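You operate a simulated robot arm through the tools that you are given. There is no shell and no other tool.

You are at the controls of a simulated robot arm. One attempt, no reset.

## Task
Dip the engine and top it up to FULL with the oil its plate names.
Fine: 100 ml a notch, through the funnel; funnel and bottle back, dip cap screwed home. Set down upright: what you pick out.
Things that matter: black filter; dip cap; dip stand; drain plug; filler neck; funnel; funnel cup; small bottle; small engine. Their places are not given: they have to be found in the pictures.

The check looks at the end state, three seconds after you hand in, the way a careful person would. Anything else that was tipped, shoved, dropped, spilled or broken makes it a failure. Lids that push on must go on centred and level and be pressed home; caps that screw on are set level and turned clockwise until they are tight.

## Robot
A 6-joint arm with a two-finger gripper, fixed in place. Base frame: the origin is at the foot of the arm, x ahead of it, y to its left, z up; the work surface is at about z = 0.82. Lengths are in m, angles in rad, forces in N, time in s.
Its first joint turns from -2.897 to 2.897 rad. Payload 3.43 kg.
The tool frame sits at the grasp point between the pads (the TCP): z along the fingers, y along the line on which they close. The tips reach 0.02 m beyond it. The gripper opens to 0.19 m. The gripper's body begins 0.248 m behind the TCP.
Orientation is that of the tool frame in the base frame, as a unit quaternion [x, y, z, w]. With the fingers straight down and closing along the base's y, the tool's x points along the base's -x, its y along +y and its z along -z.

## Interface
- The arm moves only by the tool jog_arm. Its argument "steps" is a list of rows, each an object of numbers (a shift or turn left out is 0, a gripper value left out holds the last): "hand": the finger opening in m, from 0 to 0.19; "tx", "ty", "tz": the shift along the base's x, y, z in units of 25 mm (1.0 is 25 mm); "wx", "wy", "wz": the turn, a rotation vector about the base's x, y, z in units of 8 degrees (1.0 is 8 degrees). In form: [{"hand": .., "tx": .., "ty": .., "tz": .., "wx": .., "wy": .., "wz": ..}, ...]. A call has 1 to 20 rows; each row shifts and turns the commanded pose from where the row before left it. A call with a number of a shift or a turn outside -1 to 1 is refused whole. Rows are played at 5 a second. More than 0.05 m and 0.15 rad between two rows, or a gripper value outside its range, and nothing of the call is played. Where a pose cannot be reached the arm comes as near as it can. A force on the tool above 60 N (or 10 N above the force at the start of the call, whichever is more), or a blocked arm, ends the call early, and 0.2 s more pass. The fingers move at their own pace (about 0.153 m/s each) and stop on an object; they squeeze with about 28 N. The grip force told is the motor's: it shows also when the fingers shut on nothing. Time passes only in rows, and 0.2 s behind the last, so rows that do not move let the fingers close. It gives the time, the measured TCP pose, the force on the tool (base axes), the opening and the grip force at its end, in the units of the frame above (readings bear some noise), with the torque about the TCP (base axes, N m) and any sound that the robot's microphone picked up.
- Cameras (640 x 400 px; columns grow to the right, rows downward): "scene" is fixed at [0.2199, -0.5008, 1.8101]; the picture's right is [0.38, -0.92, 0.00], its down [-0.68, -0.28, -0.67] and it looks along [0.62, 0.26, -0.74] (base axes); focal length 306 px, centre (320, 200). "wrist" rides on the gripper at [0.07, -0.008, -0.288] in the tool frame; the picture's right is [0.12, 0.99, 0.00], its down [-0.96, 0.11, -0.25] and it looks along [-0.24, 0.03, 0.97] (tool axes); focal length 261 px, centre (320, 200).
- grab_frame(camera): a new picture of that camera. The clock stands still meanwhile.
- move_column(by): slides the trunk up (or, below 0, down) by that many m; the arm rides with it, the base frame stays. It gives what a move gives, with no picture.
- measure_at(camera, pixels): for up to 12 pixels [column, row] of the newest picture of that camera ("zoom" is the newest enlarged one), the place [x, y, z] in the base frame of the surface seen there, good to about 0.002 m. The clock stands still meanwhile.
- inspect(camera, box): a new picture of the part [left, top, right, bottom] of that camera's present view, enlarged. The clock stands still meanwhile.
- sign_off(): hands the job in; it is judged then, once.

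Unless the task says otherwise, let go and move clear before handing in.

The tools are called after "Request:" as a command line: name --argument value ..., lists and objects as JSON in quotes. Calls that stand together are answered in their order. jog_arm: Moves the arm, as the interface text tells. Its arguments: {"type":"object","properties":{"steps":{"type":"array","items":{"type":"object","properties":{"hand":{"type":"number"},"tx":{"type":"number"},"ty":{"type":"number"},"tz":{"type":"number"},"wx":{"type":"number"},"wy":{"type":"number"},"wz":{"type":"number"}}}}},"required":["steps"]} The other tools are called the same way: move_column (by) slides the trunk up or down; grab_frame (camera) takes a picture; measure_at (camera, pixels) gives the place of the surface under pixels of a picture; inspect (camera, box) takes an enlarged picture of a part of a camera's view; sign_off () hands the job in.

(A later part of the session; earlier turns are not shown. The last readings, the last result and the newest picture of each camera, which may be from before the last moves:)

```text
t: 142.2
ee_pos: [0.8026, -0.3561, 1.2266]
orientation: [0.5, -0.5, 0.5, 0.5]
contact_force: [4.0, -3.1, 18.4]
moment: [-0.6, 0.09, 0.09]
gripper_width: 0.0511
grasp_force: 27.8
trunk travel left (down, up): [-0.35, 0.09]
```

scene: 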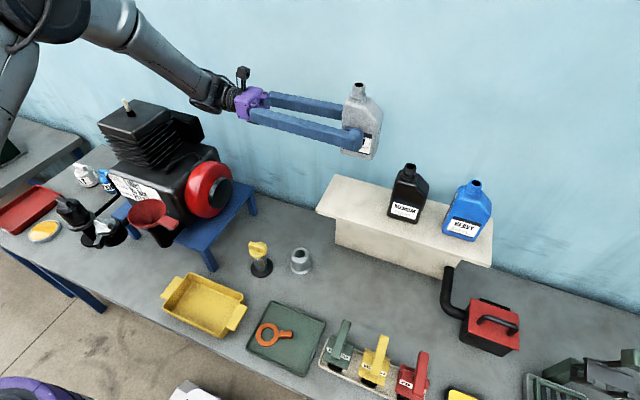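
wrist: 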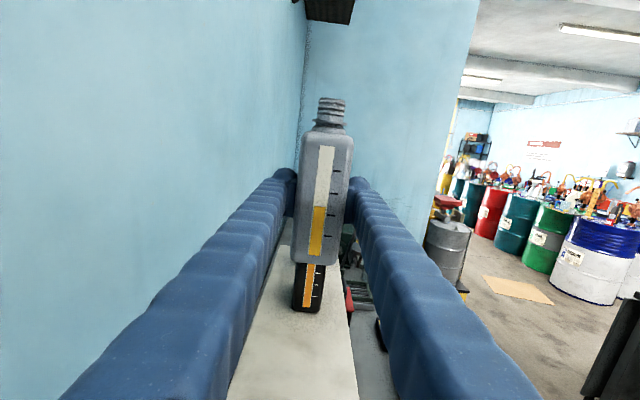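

The bottle stands on the shelf (+18 N up). I'll ease slightly, open the fingers and check before withdrawing.

Request:
jog_arm --steps '[{"tz": 0.05}, {"hand": 0.075}, {}, {}, {"hand": 0.1}, {}]'

Request:
inspect --camera "wrist" --box '[260, 80, 380, 300]'

Request:
inspect --camera "scene" --box '[300, 120, 420, 230]'

```text
t: 143.6
ee_pos: [0.8025, -0.3574, 1.2263]
orientation: [-0.5, 0.5, -0.5, -0.5]
contact_force: [-0.4, 0.1, 0.1]
moment: [0.01, 0.0, -0.03]
gripper_width: 0.0997
grasp_force: 0.1
trunk travel left (down, up): [-0.35, 0.09]
```

```text
1.82 times, centred on (320, 190) of wrist
```

zoom: 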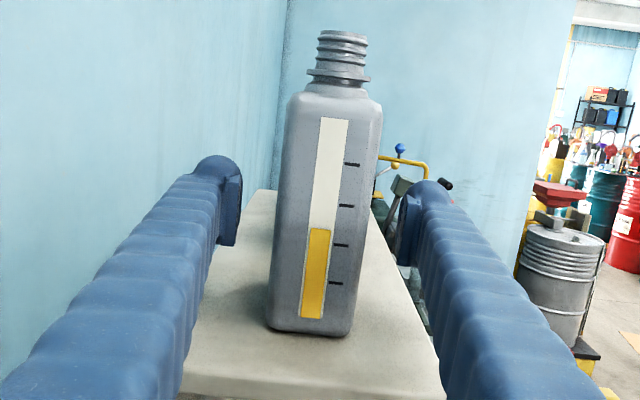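

```text
3.64 times, centred on (360, 175) of scene
```

zoom: 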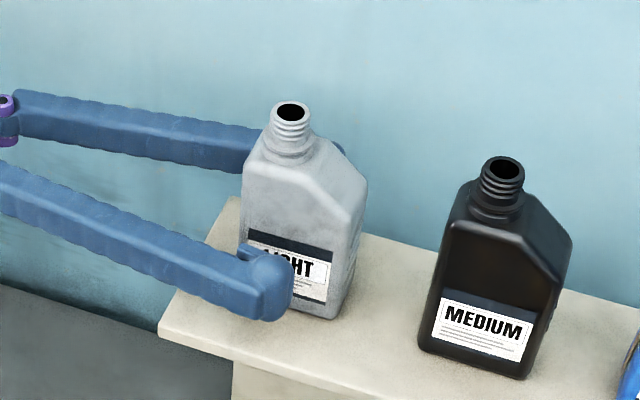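

The bottle stands upright in its place. I'll withdraw +y, rise, and rotate the tool back to pointing down.

Request:
jog_arm --steps '[{"ty": 0.4}, {"ty": 0.7}, {"ty": 0.8}, {"ty": 0.8}, {"ty": 0.5}, {"tz": 0.6}, {"tz": 1}, {"tz": 1}, {"tz": 1}, {"tz": 1}, {"tz": 1}, {"tz": 1}, {"tz": 1}, {"tz": 0.4}, {"tx": -0.7}, {"tx": -0.7}, {"tx": -0.7}]'

Request:
jog_arm --steps '[{"wx": 0.9}, {"wx": 0.9}, {"wx": 0.9}, {"wx": 0.9}, {"wx": 0.9}, {"wx": 0.9}, {"wx": 0.9}, {"wx": 0.9}, {"wx": 0.9}, {"wx": 0.9}, {"wx": 0.9}, {"wx": 0.9}, {"wx": 0.45}, {"hand": 0.07}, {}]'

Request:
grab_frame --camera "scene"

```text
t: 147.2
ee_pos: [0.749, -0.2761, 1.4258]
orientation: [0.5, -0.499, 0.5, 0.5]
contact_force: [0.0, -0.2, 0.9]
moment: [0.05, -0.06, 0.02]
gripper_width: 0.0998
grasp_force: 0.0
trunk travel left (down, up): [-0.35, 0.09]
```

```text
t: 150.4
ee_pos: [0.749, -0.2766, 1.4252]
orientation: [-0.707, 0.707, 0.0, -0.001]
contact_force: [-1.6, -0.2, -0.3]
moment: [0.02, 0.0, -0.03]
gripper_width: 0.07
grasp_force: 0.1
trunk travel left (down, up): [-0.35, 0.09]
```

```text
taken
```

scene: 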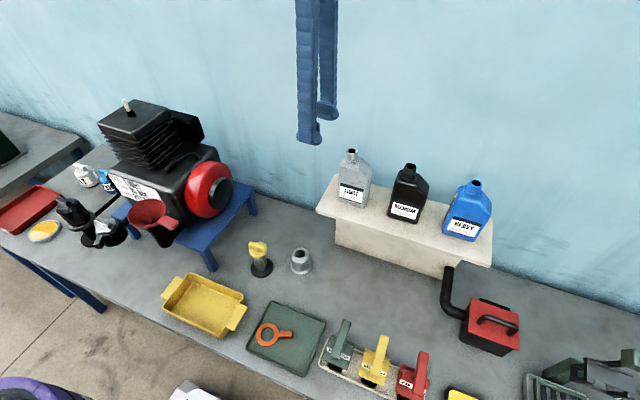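

The bottle is back. Now I'll go above the funnel's tab.

Request:
jog_arm --steps '[{"tx": -0.5, "ty": 0.9}, {"tx": -0.5, "ty": 0.9}, {"tx": -0.5, "ty": 0.9}, {"tx": -0.5, "ty": 0.9}, {"tx": -0.5, "ty": 0.9}, {"tx": -0.5, "ty": 0.9}, {"tx": -0.5, "ty": 0.9}, {"tx": -0.5, "ty": 0.9}, {"tx": -0.5, "ty": 0.9}, {"tx": -0.5, "ty": 0.9}, {"tx": -0.5, "ty": 0.9}, {"tx": -0.5, "ty": 0.9}, {"tx": -0.5, "ty": 0.9}, {"tx": -0.5, "ty": 0.9}, {"tx": -0.58, "ty": 0.97}, {"tx": -0.58, "ty": 0.97}, {"tz": -0.8}, {"tz": -1}, {"tz": -1}, {}]'

Request:
jog_arm --steps '[{"tz": -1}, {"tz": -1}, {"tz": -1}, {"tz": -1}, {}]'

Request:
inspect --camera "wrist" --box '[260, 160, 380, 310]'

Request:
inspect --camera "scene" --box '[100, 170, 200, 250]'

```text
t: 154.6
ee_pos: [0.5442, 0.0878, 1.3555]
orientation: [-0.707, 0.707, 0.001, 0.0]
contact_force: [0.7, -0.6, 0.5]
moment: [-0.03, -0.05, 0.01]
gripper_width: 0.0698
grasp_force: 0.0
trunk travel left (down, up): [-0.35, 0.09]
```

```text
t: 155.8
ee_pos: [0.5434, 0.0878, 1.2548]
orientation: [-0.707, 0.707, 0.0, 0.0]
contact_force: [-0.7, -0.5, -0.1]
moment: [-0.01, -0.02, -0.02]
gripper_width: 0.0699
grasp_force: 0.1
trunk travel left (down, up): [-0.35, 0.09]
```

```text
2.67 times, centred on (320, 235) of wrist
```

zoom: 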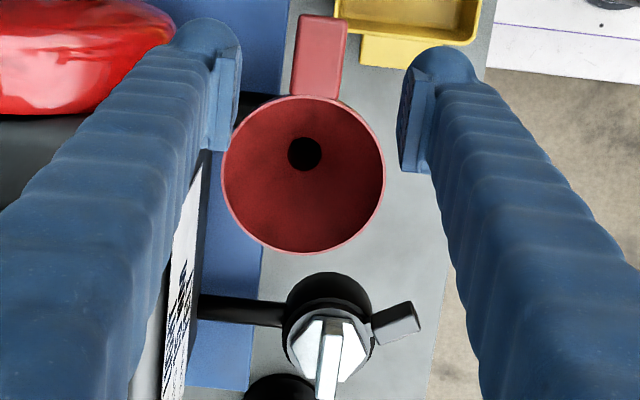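

```text
5.00 times, centred on (150, 210) of scene
```

zoom: 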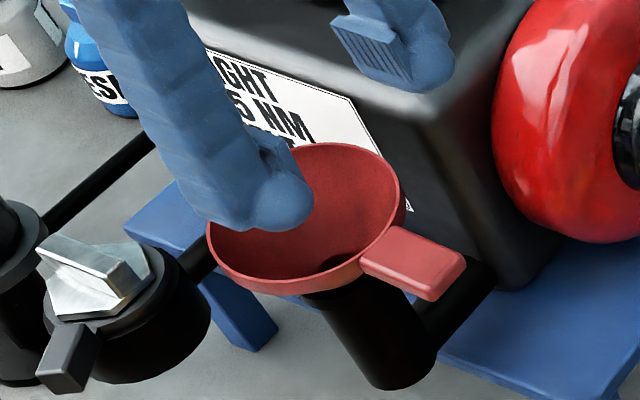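

The tab (zoom (318,57)) is unmoved and centred between the open fingers. Descending to grip it at z≈1.144.

Request:
jog_arm --steps '[{"tz": -0.8}, {"tz": -0.8}, {"tz": -0.8}, {"tz": -0.8}, {"tz": -0.6}, {"tz": -0.6, "ty": -0.03, "wx": -0.1}, {}]'

Request:
inspect --camera "wrist" --box '[260, 160, 380, 310]'

Request:
inspect --camera "scene" --box '[100, 170, 200, 250]'

```text
t: 157.4
ee_pos: [0.5434, 0.0862, 1.1457]
orientation: [-0.706, 0.708, -0.005, -0.005]
contact_force: [0.2, -0.5, -0.3]
moment: [-0.03, -0.04, 0.03]
gripper_width: 0.07
grasp_force: 0.0
trunk travel left (down, up): [-0.35, 0.09]
```

```text
2.67 times, centred on (320, 235) of wrist
```

zoom: 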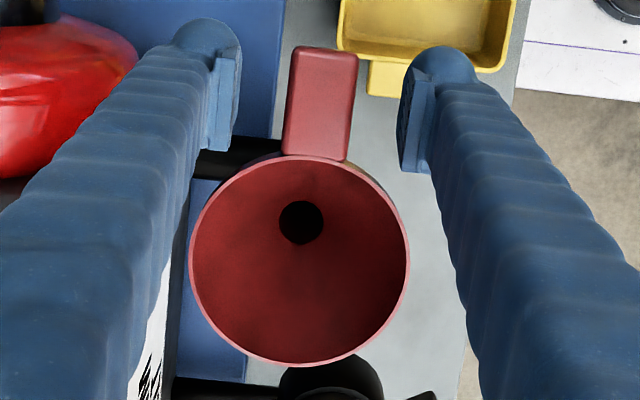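

```text
5.00 times, centred on (150, 210) of scene
```

zoom: 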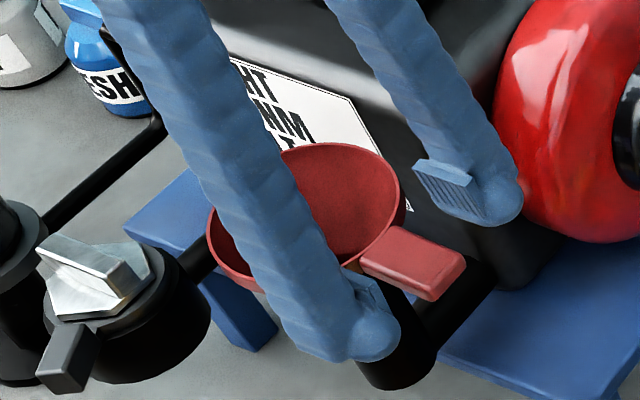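

Request:
jog_arm --steps '[{"hand": 0.0}, {}, {}]'

Request:
jog_arm --steps '[{"tz": 0.1}, {"tz": 0.2}, {"tz": 0.4}, {"tz": 0.6}, {"tz": 0.8}, {"tz": 0.8}, {"tz": 0.8}, {"tz": 0.8}, {"tz": 0.8}, {}]'

Request:
inspect --camera "scene" --box '[90, 130, 210, 250]'

```text
t: 158.2
ee_pos: [0.5443, 0.0865, 1.1461]
orientation: [-0.707, 0.707, -0.005, -0.005]
contact_force: [-0.2, -0.1, 0.2]
moment: [-0.08, 0.01, -0.01]
gripper_width: 0.0287
grasp_force: 28.3
trunk travel left (down, up): [-0.35, 0.09]
```

```text
t: 160.4
ee_pos: [0.5449, 0.0853, 1.2791]
orientation: [-0.707, 0.707, -0.004, -0.006]
contact_force: [0.0, 0.2, -1.6]
moment: [-0.03, 0.03, -0.02]
gripper_width: 0.0286
grasp_force: 27.5
trunk travel left (down, up): [-0.35, 0.09]
```

```text
3.33 times, centred on (150, 190) of scene
```

zoom: 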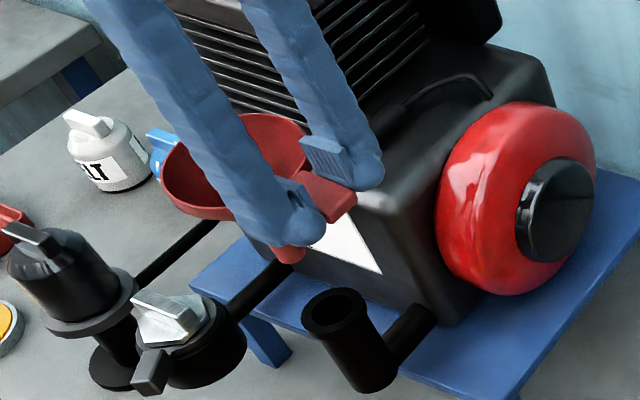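

The funnel is clear of the neck. I'll carry it back above its cup, turning the handle to its original heading.

Request:
jog_arm --steps '[{"tz": 0.7, "wx": 0.1}, {"tz": 0.7}, {"tz": 0.6, "ty": -0.7}, {"ty": -0.9, "tx": 0.3, "wz": -0.5}, {"ty": -0.9, "tx": 0.3, "wz": -0.5}, {"ty": -0.9, "tx": 0.3, "wz": -0.5}, {"ty": -0.9, "tx": 0.3, "wz": -0.5}, {"ty": -0.9, "tx": 0.3, "wz": -0.5}, {"ty": -0.9, "tx": 0.3, "wz": -0.5}, {"ty": -0.9, "tx": 0.3, "wz": -0.5}, {"ty": -0.9, "tx": 0.3, "wz": -0.5}, {"ty": -0.9, "tx": 0.3, "wz": -0.5}, {"ty": -0.9, "tx": 0.3, "wz": -0.5}, {"ty": -0.9, "tx": 0.3, "wz": -0.5}, {"ty": -0.9, "tx": 0.3, "wz": -0.5}, {"ty": -0.9, "tx": 0.4, "wz": -0.7}, {"ty": -0.9, "tx": 0.5, "wz": -0.71}, {"ty": -0.25}, {}]'

Request:
grab_frame --camera "scene"

Request:
grab_frame --camera "wrist"

```text
t: 164.4
ee_pos: [0.6594, -0.2533, 1.3279]
orientation: [-0.265, 0.964, -0.001, -0.001]
contact_force: [0.1, 0.0, -0.8]
moment: [-0.04, 0.05, 0.0]
gripper_width: 0.0287
grasp_force: 28.0
trunk travel left (down, up): [-0.35, 0.09]
```

```text
taken
```

scene: 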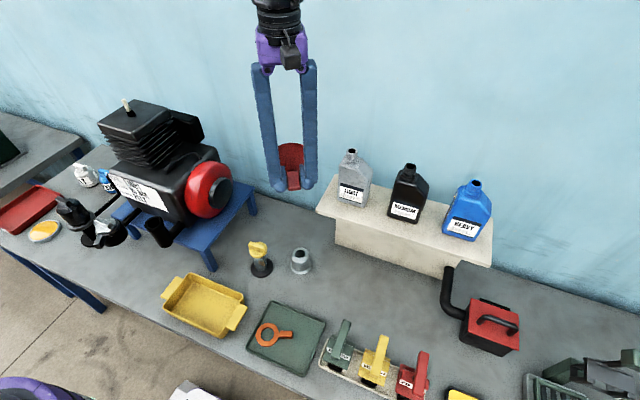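

```text
taken
```

wrist: 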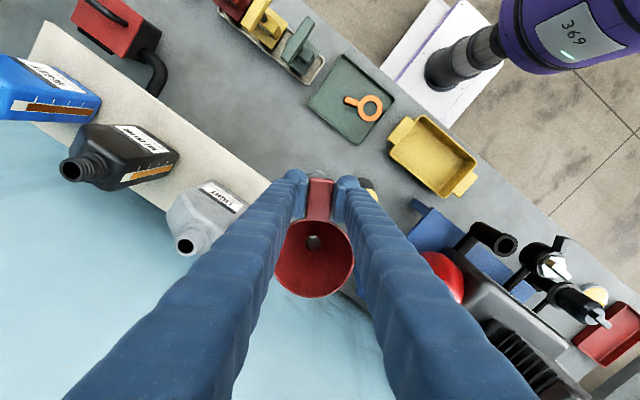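

Measuring the empty cup's rim and hole in the scene for the spout target.

Request:
inspect --camera "scene" --box '[280, 235, 320, 285]'

Request:
measure_at --camera "zoom" --pixels '[[240, 115], [395, 115], [318, 60], [318, 165], [270, 120], [370, 120], [320, 90], [320, 150], [250, 150], [390, 150], [215, 280], [410, 280]]'

```text
8.00 times, centred on (300, 260) of scene
```

zoom: 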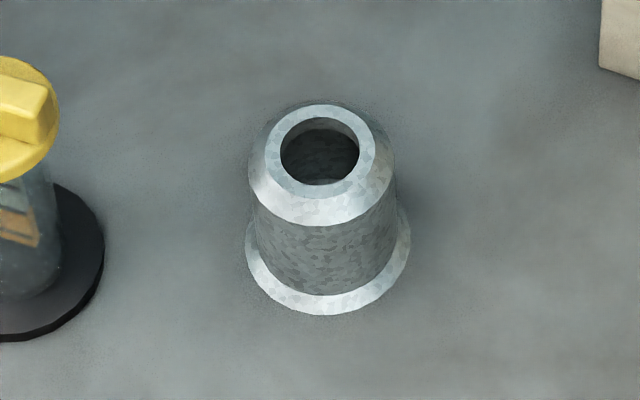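

```text
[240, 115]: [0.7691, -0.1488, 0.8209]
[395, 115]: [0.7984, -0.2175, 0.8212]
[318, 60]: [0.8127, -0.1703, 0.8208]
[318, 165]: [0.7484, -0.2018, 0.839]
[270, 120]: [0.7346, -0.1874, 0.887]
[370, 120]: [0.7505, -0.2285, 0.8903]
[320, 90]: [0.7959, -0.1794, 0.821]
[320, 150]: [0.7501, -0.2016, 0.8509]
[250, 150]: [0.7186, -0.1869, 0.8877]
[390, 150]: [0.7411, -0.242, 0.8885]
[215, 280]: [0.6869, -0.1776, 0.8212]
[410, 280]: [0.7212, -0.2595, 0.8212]
```

The cup hole centre comes out near (0.727,-0.2145), with its top at z≈0.892. I'll lower until the spout tip is about 3 cm above and compare.

Request:
jog_arm --steps '[{"tz": -1}, {"tz": -1}, {"tz": -1}, {"tz": -1}, {"tz": -1}, {"tz": -1}, {"tz": -1}, {"tz": -1}, {"tz": -1}, {"tz": -1}, {"tz": -1}, {"tz": -0.8}, {}]'

Request:
inspect --camera "scene" --box '[270, 210, 330, 280]'

Request:
inspect --camera "wrist" --box '[260, 140, 380, 310]'

```text
t: 167.2
ee_pos: [0.6572, -0.2533, 1.0317]
orientation: [-0.265, 0.964, 0.0, 0.0]
contact_force: [-0.4, -0.7, -0.4]
moment: [-0.04, -0.01, -0.05]
gripper_width: 0.0286
grasp_force: 27.9
trunk travel left (down, up): [-0.35, 0.09]
```

```text
5.71 times, centred on (300, 245) of scene
```

zoom: 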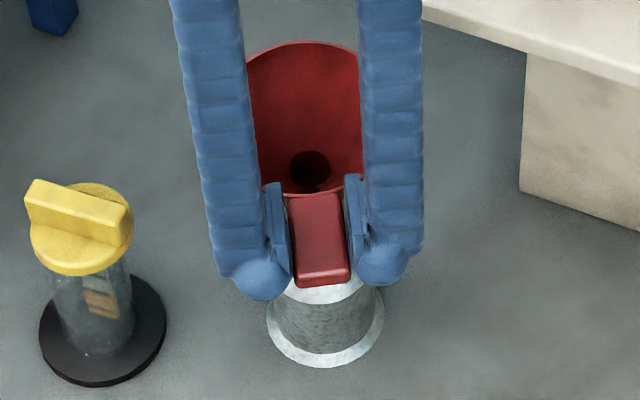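

```text
2.35 times, centred on (320, 225) of wrist
```

zoom: 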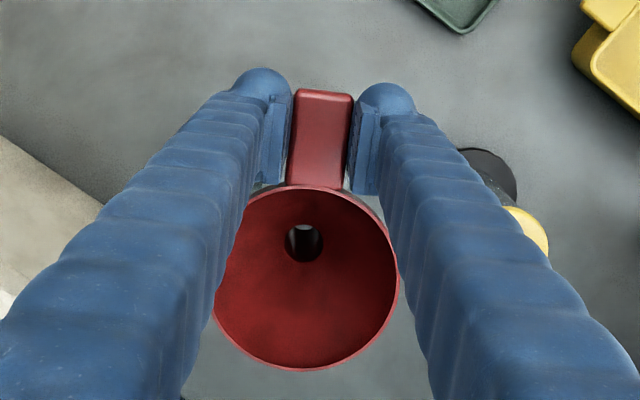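

The tab hides the spout here. I'll estimate its position from the rim and tab measurements.

Request:
measure_at --camera "zoom" --pixels '[[322, 110], [318, 140], [313, 175], [218, 300], [397, 270], [305, 369], [250, 350], [360, 350], [380, 225], [245, 225], [300, 187], [340, 190]]'

Request:
measure_at --camera "scene" --pixels '[[299, 218], [289, 228], [309, 230], [300, 243], [300, 248], [301, 255], [300, 212], [293, 214], [306, 214]]'

```text
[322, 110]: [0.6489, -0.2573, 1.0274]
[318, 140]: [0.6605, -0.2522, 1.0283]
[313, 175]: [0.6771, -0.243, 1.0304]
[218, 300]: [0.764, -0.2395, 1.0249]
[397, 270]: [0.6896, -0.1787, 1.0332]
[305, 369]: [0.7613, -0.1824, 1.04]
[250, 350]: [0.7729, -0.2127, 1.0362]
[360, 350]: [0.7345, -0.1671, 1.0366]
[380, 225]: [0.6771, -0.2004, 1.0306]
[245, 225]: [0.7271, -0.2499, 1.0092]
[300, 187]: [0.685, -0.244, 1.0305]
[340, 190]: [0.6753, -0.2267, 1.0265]
```

```text
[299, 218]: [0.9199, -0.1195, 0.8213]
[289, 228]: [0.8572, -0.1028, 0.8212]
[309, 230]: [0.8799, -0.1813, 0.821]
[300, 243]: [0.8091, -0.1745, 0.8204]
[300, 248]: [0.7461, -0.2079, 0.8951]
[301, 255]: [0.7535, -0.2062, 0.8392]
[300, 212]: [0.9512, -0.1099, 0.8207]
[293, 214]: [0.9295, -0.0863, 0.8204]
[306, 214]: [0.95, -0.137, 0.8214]
```

The numbers put the spout within about 2 mm of the cup axis at the original TCP, where we are now. I'll lower carefully with force monitoring.

Request:
jog_arm --steps '[{"tz": -0.3}, {"tz": -0.3}, {"tz": -0.3}, {"tz": -0.15}, {"tz": -0.15}, {"tz": -0.15}, {}]'

Request:
inspect --camera "scene" --box '[270, 210, 330, 280]'

```text
t: 168.8
ee_pos: [0.6567, -0.2522, 0.9996]
orientation: [-0.265, 0.964, 0.0, -0.001]
contact_force: [-5.3, -5.5, 13.1]
moment: [0.11, -0.41, -0.1]
gripper_width: 0.0288
grasp_force: 27.9
trunk travel left (down, up): [-0.35, 0.09]
```

```text
5.71 times, centred on (300, 245) of scene
```

zoom: 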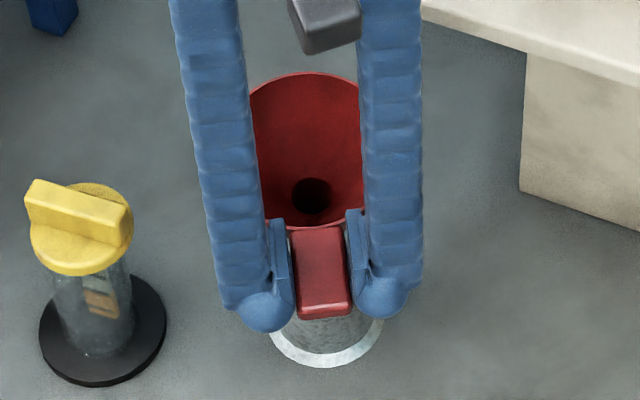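

Contact at 13 N with the tip at cup-top height. The force and moment place the contact on the +y side of the ring, about 17 mm from its centre. I'll lift 4 mm, shift about (-1,-4) mm and retry.

Request:
jog_arm --steps '[{"tz": 0.2}, {"tx": -0.05, "ty": -0.16}, {}, {"tz": -0.12}, {"tz": -0.08}, {"tz": -0.08}, {"tz": -0.08}, {}]'

```text
t: 170.6
ee_pos: [0.6558, -0.2563, 0.9956]
orientation: [-0.264, 0.965, 0.001, 0.0]
contact_force: [-6.0, -3.4, 12.9]
moment: [0.23, -0.46, -0.05]
gripper_width: 0.0286
grasp_force: 28.4
trunk travel left (down, up): [-0.35, 0.09]
```

It went 4 mm lower; now the push is along the handle direction (-6,-3.4). I'll shift (-2.5,-1.3) mm and continue.

Request:
jog_arm --steps '[{"tz": 0.1}, {"tx": -0.1, "ty": -0.05}, {}, {"tz": -0.1}, {"tz": -0.08}, {"tz": -0.08}, {}]'

```text
t: 172.2
ee_pos: [0.6522, -0.2587, 0.9926]
orientation: [-0.265, 0.964, 0.0, 0.0]
contact_force: [-6.9, -4.0, 13.1]
moment: [0.3, -0.53, -0.06]
gripper_width: 0.0289
grasp_force: 28.1
trunk travel left (down, up): [-0.35, 0.09]
```

Still 13 N pushing toward the handle. I'll look before pressing on.

Request:
inspect --camera "scene" --box '[275, 225, 325, 285]'

Request:
inspect --camera "wrist" --box '[280, 180, 360, 280]'

```text
6.67 times, centred on (300, 255) of scene
```

zoom: 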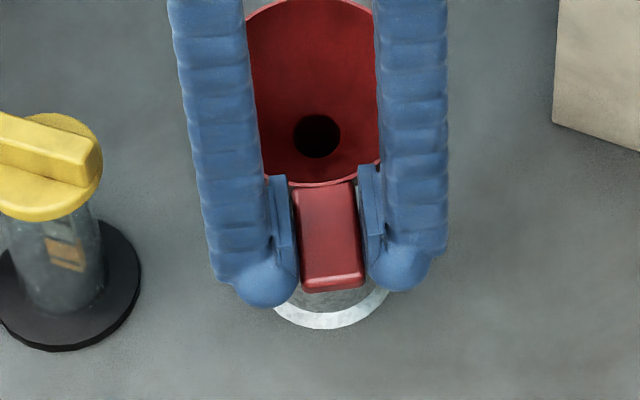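

```text
4.00 times, centred on (320, 230) of wrist
```

zoom: 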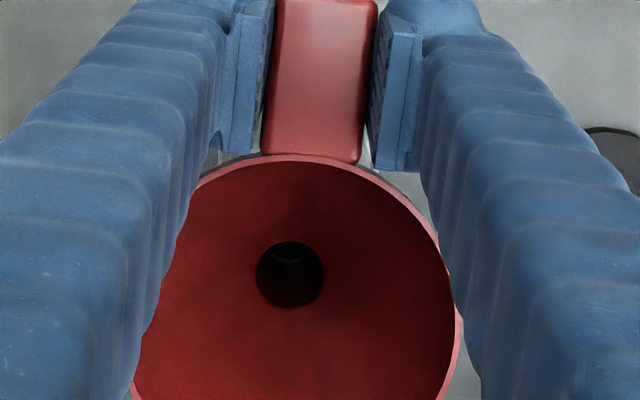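

The outlet in the wrist view moved about 5 px outward, so the funnel is pivoting in the grip rather than entering. I'll back off upward and measure its tilt.

Request:
jog_arm --steps '[{"tz": 0.2}, {"tz": 0.6}, {"tz": 0.8}, {"tz": 0.8}, {"tz": 0.8}, {}]'

Request:
inspect --camera "wrist" --box '[260, 140, 380, 310]'

Request:
measure_at --camera "zoom" --pixels '[[322, 105], [318, 140], [313, 170], [390, 260], [305, 372], [270, 365], [340, 365], [375, 330], [225, 310], [393, 280], [240, 340]]'

Request:
inspect --camera "scene" --box '[265, 190, 335, 290]'

```text
t: 173.6
ee_pos: [0.6551, -0.2594, 1.0697]
orientation: [-0.265, 0.964, 0.0, -0.001]
contact_force: [0.1, -0.2, 0.3]
moment: [-0.02, 0.09, -0.03]
gripper_width: 0.0287
grasp_force: 28.6
trunk travel left (down, up): [-0.35, 0.09]
```

```text
2.35 times, centred on (320, 225) of wrist
```

zoom: 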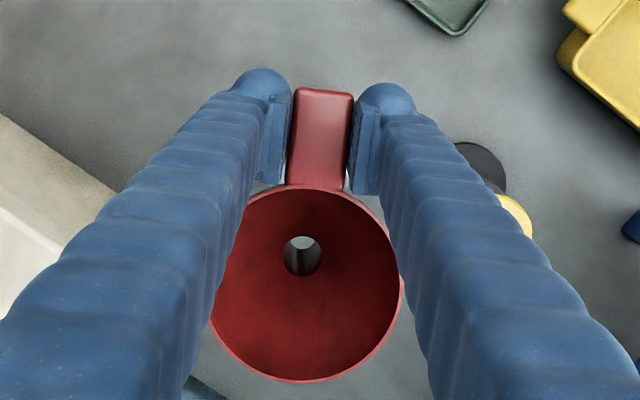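

```text
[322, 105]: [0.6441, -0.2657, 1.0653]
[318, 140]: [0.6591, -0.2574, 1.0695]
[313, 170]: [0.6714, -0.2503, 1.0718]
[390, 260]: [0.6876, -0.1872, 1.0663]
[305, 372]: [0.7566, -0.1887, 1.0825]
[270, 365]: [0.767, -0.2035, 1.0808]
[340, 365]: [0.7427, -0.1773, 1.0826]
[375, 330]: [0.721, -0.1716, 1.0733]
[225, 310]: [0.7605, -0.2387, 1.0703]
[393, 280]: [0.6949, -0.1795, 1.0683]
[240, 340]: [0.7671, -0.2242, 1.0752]
```

```text
4.00 times, centred on (300, 240) of scene
```

zoom: 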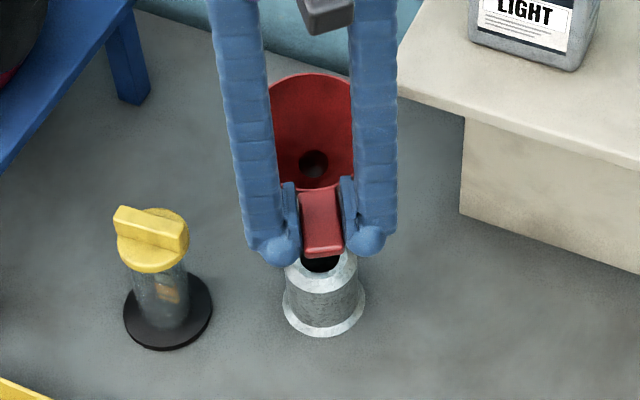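

The tab now slopes about 11.7° versus 4.4° originally, so the funnel has pivoted about 7°. I'll tilt the hand 7° the other way to bring the funnel upright and re-centre the TCP.

Request:
jog_arm --steps '[{"wx": -0.223, "wy": 0.376, "tx": 0.08, "ty": 0.14}, {"wx": -0.223, "wy": 0.376, "tx": 0.08, "ty": 0.14}, {}, {}]'

Request:
inspect --camera "wrist" --box '[260, 140, 380, 310]'

Request:
measure_at --camera "zoom" --pixels '[[322, 105], [318, 140], [313, 170], [398, 290], [305, 381], [270, 375], [340, 373], [375, 345], [216, 310], [397, 265], [230, 345], [400, 310]]'

Request:
inspect --camera "scene" --box '[265, 190, 335, 290]'

```text
t: 174.6
ee_pos: [0.6573, -0.2509, 1.07]
orientation: [-0.265, 0.962, -0.017, -0.06]
contact_force: [-0.4, 0.3, -1.1]
moment: [-0.02, 0.05, 0.01]
gripper_width: 0.0287
grasp_force: 28.3
trunk travel left (down, up): [-0.35, 0.09]
```

```text
2.35 times, centred on (320, 225) of wrist
```

zoom: 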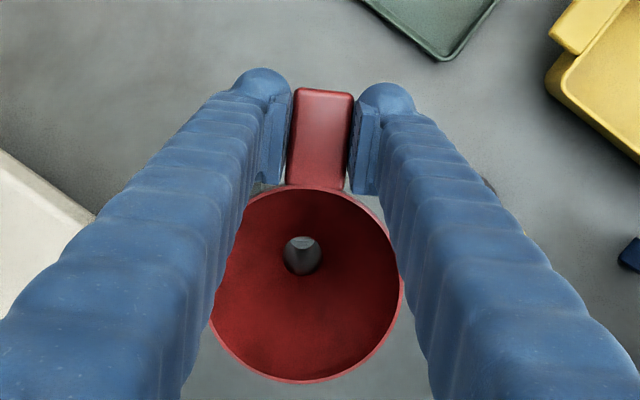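

```text
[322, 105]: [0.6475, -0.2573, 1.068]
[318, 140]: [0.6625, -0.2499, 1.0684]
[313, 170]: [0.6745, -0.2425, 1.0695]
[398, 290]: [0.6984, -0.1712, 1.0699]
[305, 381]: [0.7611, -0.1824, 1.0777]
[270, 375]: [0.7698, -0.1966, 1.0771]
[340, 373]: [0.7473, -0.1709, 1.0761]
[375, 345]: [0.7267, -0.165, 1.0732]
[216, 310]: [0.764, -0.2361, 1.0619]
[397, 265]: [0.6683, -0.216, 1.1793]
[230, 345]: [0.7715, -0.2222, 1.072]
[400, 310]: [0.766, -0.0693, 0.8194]
```

```text
4.00 times, centred on (300, 240) of scene
```

zoom: 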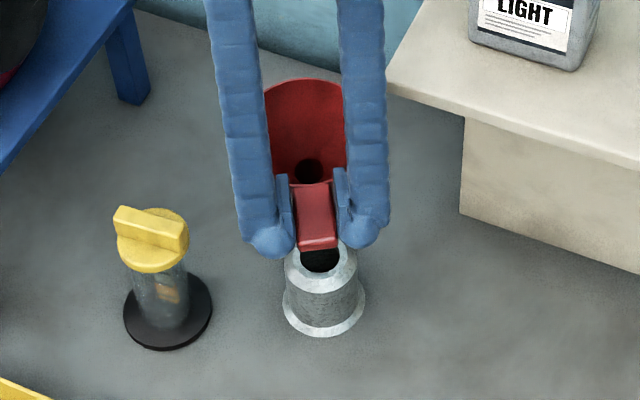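

The funnel is now near level (tab slope 2.8°, about 1.5° from rest). The contact data fit a hole centre of (0.727,-0.2145), so I'll fine-shift to TCP (0.6596,-0.2538) and lower gently.

Request:
jog_arm --steps '[{"tx": 0.06, "ty": -0.09}, {"tz": -0.6}, {"tz": -0.6}, {"tz": -0.6}, {"tz": -0.6}, {"tz": -0.2}, {}]'

Request:
jog_arm --steps '[{"tz": -0.1}, {"tz": -0.1}, {}]'

```text
t: 176.2
ee_pos: [0.6597, -0.2524, 1.0066]
orientation: [-0.264, 0.963, -0.017, -0.059]
contact_force: [0.1, -0.1, -0.9]
moment: [0.0, 0.03, 0.01]
gripper_width: 0.0286
grasp_force: 28.1
trunk travel left (down, up): [-0.35, 0.09]
```

```text
t: 177.0
ee_pos: [0.6596, -0.2516, 1.0]
orientation: [-0.263, 0.963, -0.015, -0.06]
contact_force: [0.3, 1.1, -1.0]
moment: [-0.06, 0.03, 0.02]
gripper_width: 0.0286
grasp_force: 28.1
trunk travel left (down, up): [-0.35, 0.09]
```

Request:
jog_arm --steps '[{"tz": -0.1}, {"tz": -0.1}, {}]'

Request:
jog_arm --steps '[{"tz": -0.1}, {"tz": -0.1}, {}]'

Request:
inspect --camera "scene" --box '[275, 225, 325, 285]'

```text
t: 177.8
ee_pos: [0.6599, -0.2526, 0.9961]
orientation: [-0.265, 0.962, -0.016, -0.06]
contact_force: [-0.1, -0.4, -0.5]
moment: [-0.03, 0.05, -0.03]
gripper_width: 0.0285
grasp_force: 27.7
trunk travel left (down, up): [-0.35, 0.09]
```

```text
t: 178.6
ee_pos: [0.659, -0.2539, 0.9927]
orientation: [-0.264, 0.963, -0.016, -0.06]
contact_force: [-0.8, 0.4, -1.3]
moment: [-0.01, 0.06, 0.04]
gripper_width: 0.0284
grasp_force: 27.9
trunk travel left (down, up): [-0.35, 0.09]
```

```text
6.67 times, centred on (300, 255) of scene
```

zoom: 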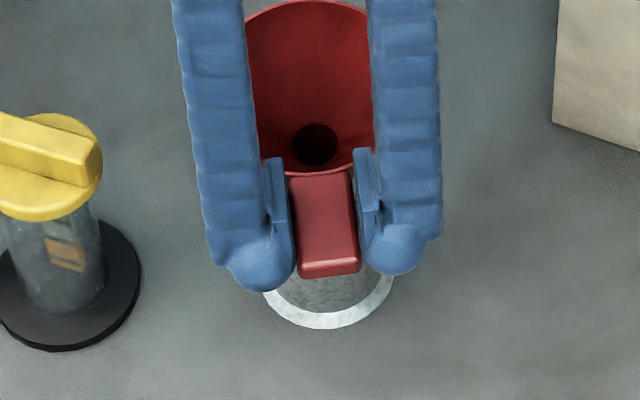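

No contact at z 0.993, below the earlier stop, so the spout has entered. Continuing down in steps.

Request:
jog_arm --steps '[{"tz": -0.12}, {"tz": -0.12}, {"tz": -0.12}, {"tz": -0.12}, {}]'

Request:
jog_arm --steps '[{"tz": -0.12}, {"tz": -0.12}, {"tz": -0.12}, {"tz": -0.12}, {}]'

```text
t: 179.8
ee_pos: [0.6597, -0.2527, 0.9785]
orientation: [-0.263, 0.963, -0.016, -0.059]
contact_force: [-0.5, -0.1, -1.2]
moment: [-0.04, 0.04, -0.03]
gripper_width: 0.0287
grasp_force: 28.1
trunk travel left (down, up): [-0.35, 0.09]
```

```text
t: 181.0
ee_pos: [0.6589, -0.2535, 0.9673]
orientation: [-0.264, 0.963, -0.015, -0.059]
contact_force: [-0.7, -0.4, 0.3]
moment: [-0.05, 0.05, -0.03]
gripper_width: 0.0286
grasp_force: 28.1
trunk travel left (down, up): [-0.35, 0.09]
```

Request:
jog_arm --steps '[{"tz": -0.12}, {"tz": -0.12}, {"tz": -0.12}, {"tz": -0.12}, {}]'

Request:
jog_arm --steps '[{"tz": -0.08}, {"tz": -0.08}, {"tz": -0.08}, {}]'

```text
t: 182.2
ee_pos: [0.6592, -0.2533, 0.9543]
orientation: [-0.265, 0.962, -0.017, -0.059]
contact_force: [-0.5, 0.0, -0.6]
moment: [0.0, 0.08, -0.01]
gripper_width: 0.0286
grasp_force: 27.6
trunk travel left (down, up): [-0.35, 0.09]
```

```text
t: 183.2
ee_pos: [0.6603, -0.2542, 0.948]
orientation: [-0.264, 0.963, -0.016, -0.058]
contact_force: [0.3, 0.1, -0.6]
moment: [-0.04, 0.04, 0.0]
gripper_width: 0.0288
grasp_force: 28.0
trunk travel left (down, up): [-0.35, 0.09]
```

Request:
jog_arm --steps '[{"tz": -0.06}, {"tz": -0.06}, {"tz": -0.06}, {}]'

Request:
inspect --camera "scene" --box '[275, 225, 325, 285]'

```text
t: 184.2
ee_pos: [0.6596, -0.2527, 0.9447]
orientation: [-0.264, 0.963, -0.017, -0.058]
contact_force: [0.5, 0.0, -1.5]
moment: [-0.01, 0.03, 0.0]
gripper_width: 0.0289
grasp_force: 28.3
trunk travel left (down, up): [-0.35, 0.09]
```

```text
6.67 times, centred on (300, 255) of scene
```

zoom: 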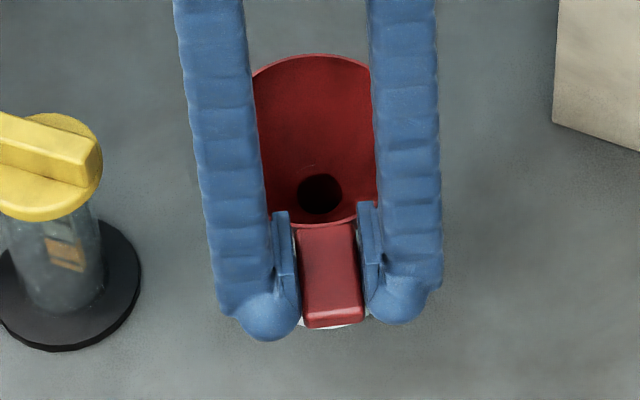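

Request:
jog_arm --steps '[{"tz": -0.06}, {"tz": -0.05}, {}]'

Request:
jog_arm --steps '[{"tz": -0.05}, {"tz": -0.04}, {}]'

```text
t: 185.0
ee_pos: [0.6594, -0.2539, 0.9427]
orientation: [-0.265, 0.962, -0.016, -0.059]
contact_force: [-2.3, -4.0, 11.2]
moment: [0.3, -0.65, -0.15]
gripper_width: 0.0286
grasp_force: 27.9
trunk travel left (down, up): [-0.35, 0.09]
```

```text
t: 185.8
ee_pos: [0.6583, -0.2536, 0.9402]
orientation: [-0.264, 0.963, -0.017, -0.058]
contact_force: [-5.6, -9.5, 19.3]
moment: [-0.01, -0.26, -0.39]
gripper_width: 0.0287
grasp_force: 28.4
trunk travel left (down, up): [-0.35, 0.09]
```

It is seated at z≈0.940, the original height. I'll ease the forces and open.

Request:
jog_arm --steps '[{"tz": 0.05, "tx": -0.03, "ty": -0.05}, {}, {"hand": 0.045}, {}, {}]'

Request:
inspect --camera "scene" --box '[275, 225, 325, 285]'

Request:
inspect --camera "wrist" --box '[260, 140, 380, 310]'

```text
t: 187.0
ee_pos: [0.6588, -0.2542, 0.9407]
orientation: [-0.264, 0.963, -0.016, -0.059]
contact_force: [0.5, -0.1, 0.8]
moment: [0.0, 0.01, 0.02]
gripper_width: 0.045
grasp_force: 0.1
trunk travel left (down, up): [-0.35, 0.09]
```

```text
6.67 times, centred on (300, 255) of scene
```

zoom: 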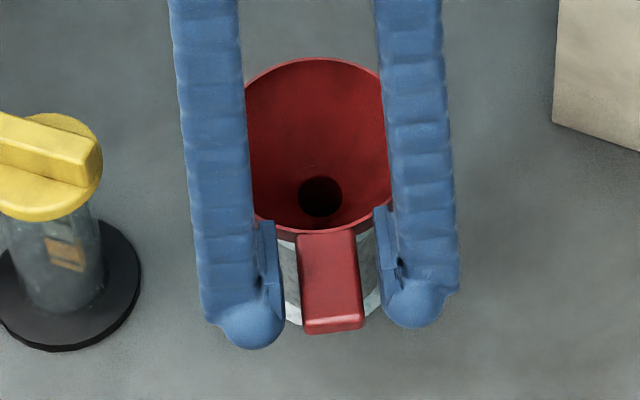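

```text
2.35 times, centred on (320, 225) of wrist
```

zoom: 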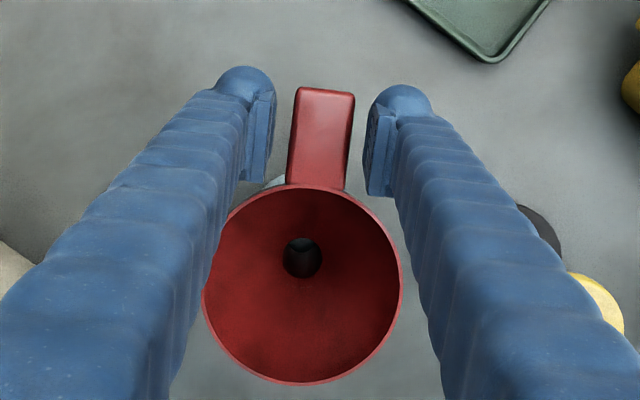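

The funnel sits in its cup as before. I'll open wider, rise, level the hand, then turn and move above the dip stand.

Request:
jog_arm --steps '[{"hand": 0.07}, {"tz": 0.5}, {"tz": 0.8}, {"tz": 1}, {"tz": 1}, {"tz": 1}, {"tz": 1}, {"tz": 1}, {"tz": 1, "wx": 0.223, "wy": -0.376}, {"tz": 1, "wx": 0.223, "wy": -0.376}, {"tz": 1}, {}]'

Request:
inspect --camera "scene" --box '[240, 210, 340, 300]'

Request:
jog_arm --steps '[{"ty": 0.64, "tx": 0.02, "wz": 0.793}, {"ty": 0.64, "tx": 0.02, "wz": 0.793}, {"ty": 0.64, "tx": 0.02, "wz": 0.793}, {"ty": 0.64, "tx": 0.02, "wz": 0.793}, {"ty": 0.64, "tx": 0.02, "wz": 0.793}, {"ty": 0.64, "tx": 0.02, "wz": 0.793}, {"ty": 0.64, "tx": 0.02, "wz": 0.793}, {"ty": 0.64, "tx": 0.02, "wz": 0.793}, {"ty": 0.64, "tx": 0.02, "wz": 0.793}, {"ty": 0.64, "tx": 0.02, "wz": 0.793}, {}]'

Request:
grab_frame --camera "wrist"

```text
t: 189.6
ee_pos: [0.6593, -0.2554, 1.174]
orientation: [-0.264, 0.964, 0.0, 0.0]
contact_force: [0.4, 1.1, 0.9]
moment: [-0.04, 0.01, -0.02]
gripper_width: 0.0699
grasp_force: 0.0
trunk travel left (down, up): [-0.35, 0.09]
```

```text
4.44 times, centred on (290, 255) of scene
```

zoom: 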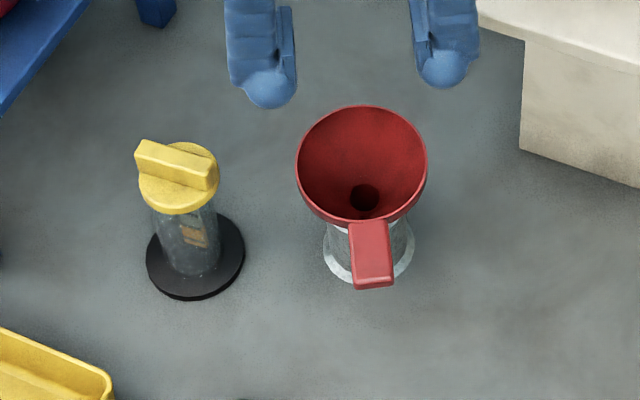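

```text
t: 192.0
ee_pos: [0.6644, -0.0945, 1.1743]
orientation: [0.732, -0.681, -0.001, 0.0]
contact_force: [-0.6, 0.7, 0.2]
moment: [-0.01, 0.01, -0.01]
gripper_width: 0.0699
grasp_force: 0.1
trunk travel left (down, up): [-0.35, 0.09]
```

```text
taken
```

wrist: 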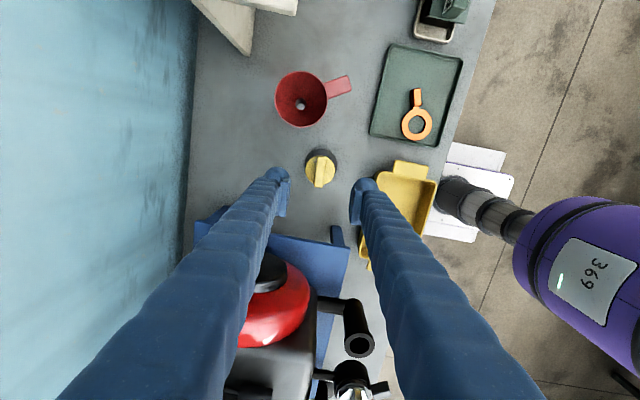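

The funnel is home. Now I'll descend on the dip cap at z≈0.969 and close.

Request:
jog_arm --steps '[{"hand": 0.055, "tz": -1, "tx": -0.04, "ty": 0.03}, {"tz": -1}, {"tz": -1}, {"tz": -1}, {"tz": -1}, {"tz": -1}, {"tz": -0.8}, {"tz": -0.8}, {"tz": -0.5}, {}]'

Request:
inspect --camera "wrist" --box '[270, 130, 370, 230]'

```text
t: 194.2
ee_pos: [0.6627, -0.0937, 0.9722]
orientation: [0.732, -0.682, 0.0, 0.0]
contact_force: [-0.2, 0.6, -0.3]
moment: [0.02, -0.01, 0.02]
gripper_width: 0.0549
grasp_force: 0.0
trunk travel left (down, up): [-0.35, 0.09]
```

```text
4.00 times, centred on (320, 180) of wrist
```

zoom: 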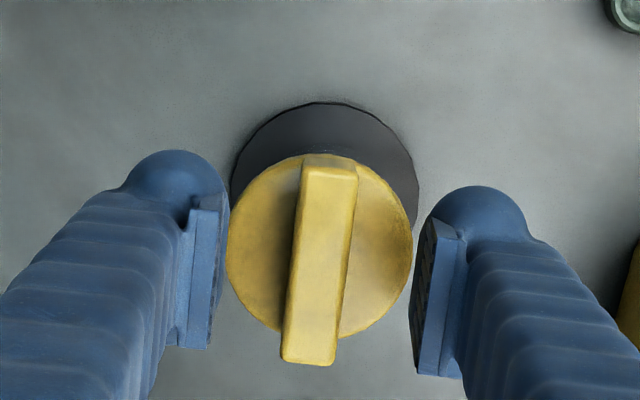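

Request:
jog_arm --steps '[{"tz": -0.16}, {}, {"hand": 0.0}, {}, {}]'

Request:
jog_arm --steps '[{"tz": 0.1}, {"tz": 0.3}, {"tz": 0.5}, {"tz": 0.6}, {"tz": 0.8}, {"tz": 0.8}, {"tz": 0.8}, {"tz": 0.8}, {"tz": 1}, {}]'

Request:
inspect --camera "scene" --box '[220, 180, 320, 290]'

```text
t: 195.4
ee_pos: [0.6619, -0.0933, 0.9656]
orientation: [0.731, -0.682, 0.0, 0.001]
contact_force: [0.8, 0.2, -0.5]
moment: [-0.02, -0.02, 0.02]
gripper_width: 0.0157
grasp_force: 28.0
trunk travel left (down, up): [-0.35, 0.09]
```

```text
t: 197.6
ee_pos: [0.6626, -0.0939, 1.1082]
orientation: [0.731, -0.682, 0.0, 0.001]
contact_force: [0.4, -0.5, -0.4]
moment: [-0.01, 0.04, -0.01]
gripper_width: 0.0157
grasp_force: 28.0
trunk travel left (down, up): [-0.35, 0.09]
```

```text
3.64 times, centred on (270, 235) of scene
```

zoom: 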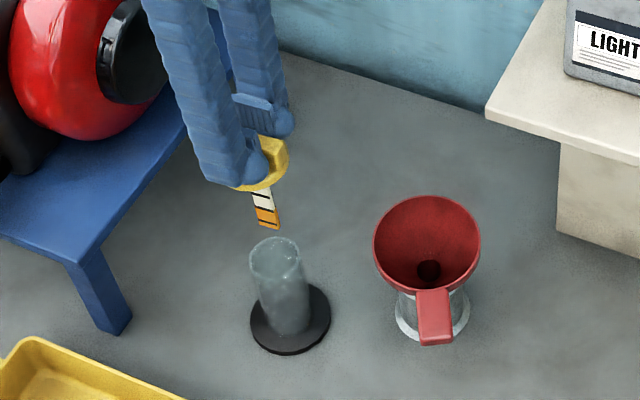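

The stick is out of the stand. I'll raise it and carry it above the neck.

Request:
jog_arm --steps '[{"tz": 1}, {"tz": 1}, {"tz": 1}, {"tz": 1}, {"tz": 1}, {"tz": 1}, {"tz": 1}, {"tx": -0.47, "ty": 0.94}, {"tx": -0.47, "ty": 0.94}, {"tx": -0.47, "ty": 0.94}, {"tx": -0.47, "ty": 0.94}, {"tx": -0.47, "ty": 0.94}, {"tx": -0.47, "ty": 0.94}, {"tx": -0.47, "ty": 0.94}, {"tx": -0.47, "ty": 0.94}, {"tx": -0.47, "ty": 0.94}, {"tx": -0.47, "ty": 0.94}, {"ty": 0.94}, {}]'

Request:
inspect --camera "scene" --box '[90, 140, 210, 250]'

```text
t: 201.6
ee_pos: [0.5434, 0.1634, 1.2856]
orientation: [0.732, -0.682, -0.001, 0.001]
contact_force: [-0.4, 0.3, -0.8]
moment: [0.01, -0.04, -0.02]
gripper_width: 0.0155
grasp_force: 27.9
trunk travel left (down, up): [-0.35, 0.09]
```

```text
3.64 times, centred on (150, 195) of scene
```

zoom: 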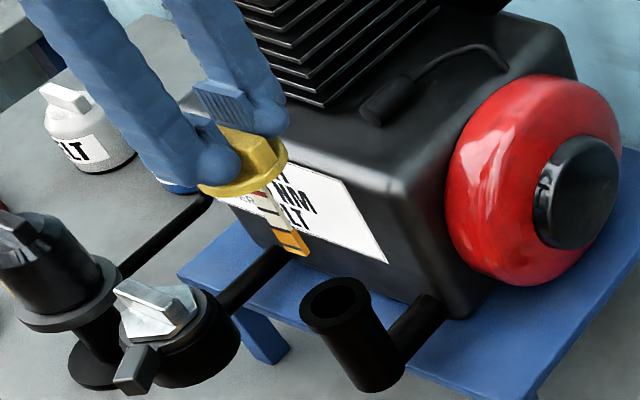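

Stick is over the neck. I'll lower it in to the thread start, then lift once to re-read the level before screwing home.

Request:
jog_arm --steps '[{"tx": 0.04, "ty": 0.03, "tz": -0.6}, {"tz": -0.6}, {"tz": -0.6}, {"tz": -0.6}, {"tz": -0.6}, {"tz": -0.6}, {"tz": -0.6}, {"tz": -0.6}, {"tz": -0.4}, {}]'

Request:
inspect --camera "scene" --box '[110, 170, 200, 250]'

```text
t: 203.8
ee_pos: [0.5444, 0.1665, 1.155]
orientation: [0.732, -0.681, 0.0, 0.0]
contact_force: [-0.1, -0.8, -0.1]
moment: [0.01, 0.0, 0.0]
gripper_width: 0.0156
grasp_force: 28.2
trunk travel left (down, up): [-0.35, 0.09]
```

```text
5.00 times, centred on (155, 210) of scene
```

zoom: 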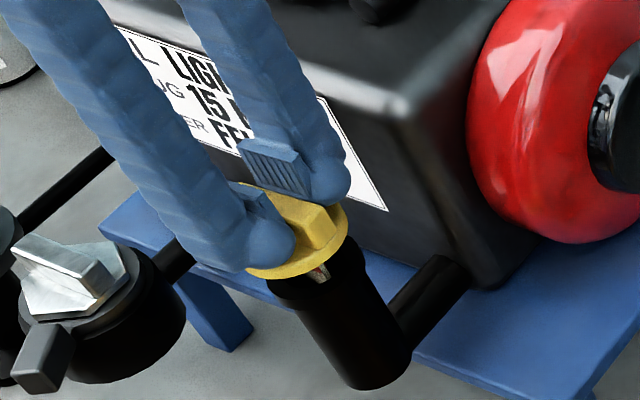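

Request:
jog_arm --steps '[{"tz": -0.15}, {"tz": -0.15}, {"tz": -0.15}, {"tz": -0.1}, {"tz": -0.1}, {}]'

Request:
jog_arm --steps '[{"tz": -0.05}, {"tz": -0.05}, {}]'

```text
t: 205.2
ee_pos: [0.5464, 0.1665, 1.1383]
orientation: [0.732, -0.681, 0.0, 0.0]
contact_force: [-0.6, 1.1, -0.3]
moment: [0.03, -0.01, 0.01]
gripper_width: 0.0158
grasp_force: 28.1
trunk travel left (down, up): [-0.35, 0.09]
```

```text
t: 206.0
ee_pos: [0.5459, 0.1642, 1.1352]
orientation: [0.732, -0.681, 0.0, 0.001]
contact_force: [-0.9, -14.4, -0.5]
moment: [-0.39, -0.02, 0.0]
gripper_width: 0.0157
grasp_force: 28.1
trunk travel left (down, up): [-0.35, 0.09]
```

It's captured by the neck, with a -14 N side force, so I'm slightly off in +y. First I'll lift to re-read the stick.

Request:
jog_arm --steps '[{"ty": -0.04}, {"tz": 0.2}, {"tz": 0.4}, {"tz": 0.6}, {"tz": 0.8}, {"tz": 0.8}, {"tz": 0.8}, {"tz": 0.8}, {"tz": 0.8}, {"tz": 0.8}, {}]'

Request:
inspect --camera "scene" --box '[128, 180, 160, 220]'

```text
t: 208.4
ee_pos: [0.5468, 0.1646, 1.2867]
orientation: [0.732, -0.682, 0.0, 0.0]
contact_force: [-0.5, 0.3, 0.0]
moment: [0.0, 0.04, 0.0]
gripper_width: 0.0
grasp_force: 27.7
trunk travel left (down, up): [-0.35, 0.09]
```

```text
10.00 times, centred on (144, 200) of scene
```

zoom: 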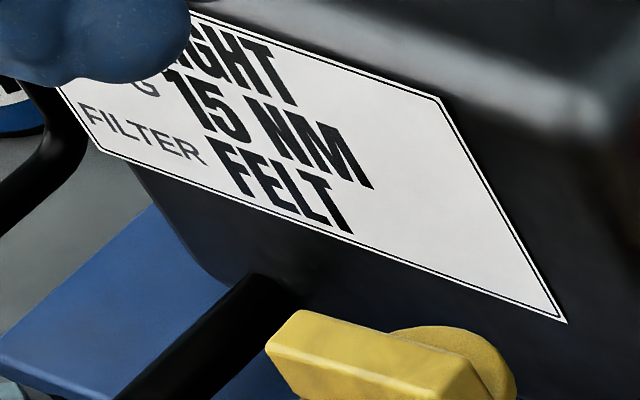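

The cap slipped out of the fingers: it is caught in the neck's thread and stayed there. I'll open the hand and look at how it sits.

Request:
jog_arm --steps '[{"hand": 0.06}, {}, {}]'

Request:
inspect --camera "scene" --box '[120, 190, 190, 250]'

Request:
inspect --camera "wrist" --box '[270, 130, 370, 230]'

Request:
measure_at --camera "zoom" --pixels '[[320, 150], [320, 200], [310, 240], [270, 200], [370, 200], [280, 240], [360, 240], [330, 120], [300, 200], [340, 200]]'

```text
t: 209.2
ee_pos: [0.5445, 0.1638, 1.2873]
orientation: [0.732, -0.681, -0.001, 0.0]
contact_force: [-0.3, -0.1, 0.1]
moment: [0.02, 0.01, 0.0]
gripper_width: 0.0602
grasp_force: 0.0
trunk travel left (down, up): [-0.35, 0.09]
```

```text
6.67 times, centred on (155, 220) of scene
```

zoom: 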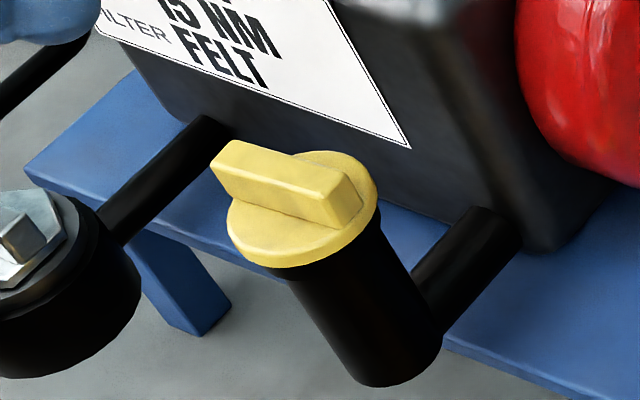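

```text
4.00 times, centred on (320, 180) of wrist
```

zoom: 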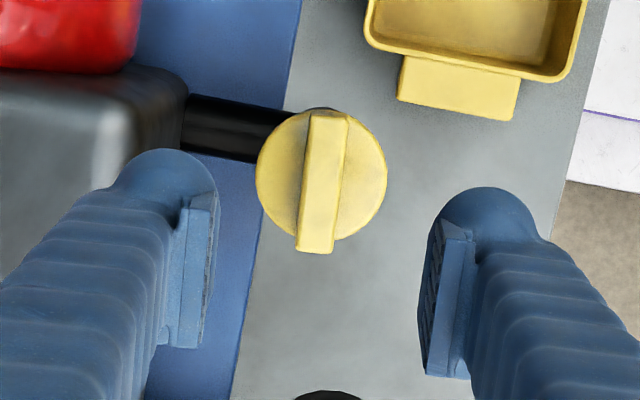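

```text
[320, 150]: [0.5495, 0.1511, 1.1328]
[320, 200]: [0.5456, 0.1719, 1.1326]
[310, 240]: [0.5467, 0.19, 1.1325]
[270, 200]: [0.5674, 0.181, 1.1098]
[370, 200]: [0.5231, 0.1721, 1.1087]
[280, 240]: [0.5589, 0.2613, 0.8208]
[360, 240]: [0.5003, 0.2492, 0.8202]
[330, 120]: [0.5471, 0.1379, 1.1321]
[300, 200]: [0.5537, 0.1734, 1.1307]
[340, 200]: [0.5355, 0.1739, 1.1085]
```

The cap sits level at the thread start (disc z 1.109, against 1.106 when tight). I'll regrip it and try a slight counter-clockwise turn to free it for a confirming look at the stick.

Request:
jog_arm --steps '[{"tz": -1}, {"tz": -1}, {"tz": -1}, {"tz": -1}, {"tz": -1}, {"tz": -0.7}, {"tz": -0.4}, {}, {"hand": 0.0}, {}, {}]'

Request:
jog_arm --steps '[{"wz": 0.5}, {"wz": 0.5}, {"wz": 0.5, "tz": 0.02}, {"tz": 0.04}, {}]'

```text
t: 211.6
ee_pos: [0.5446, 0.1633, 1.1326]
orientation: [0.732, -0.682, 0.0, 0.0]
contact_force: [-2.0, 0.1, 0.3]
moment: [0.01, 0.02, -0.01]
gripper_width: 0.0156
grasp_force: 28.1
trunk travel left (down, up): [-0.35, 0.09]
```

```text
t: 212.8
ee_pos: [0.5442, 0.1647, 1.1347]
orientation: [0.8, -0.6, 0.0, 0.001]
contact_force: [-4.6, 3.4, -12.0]
moment: [0.08, 0.04, -0.91]
gripper_width: 0.0195
grasp_force: 27.7
trunk travel left (down, up): [-0.35, 0.09]
```

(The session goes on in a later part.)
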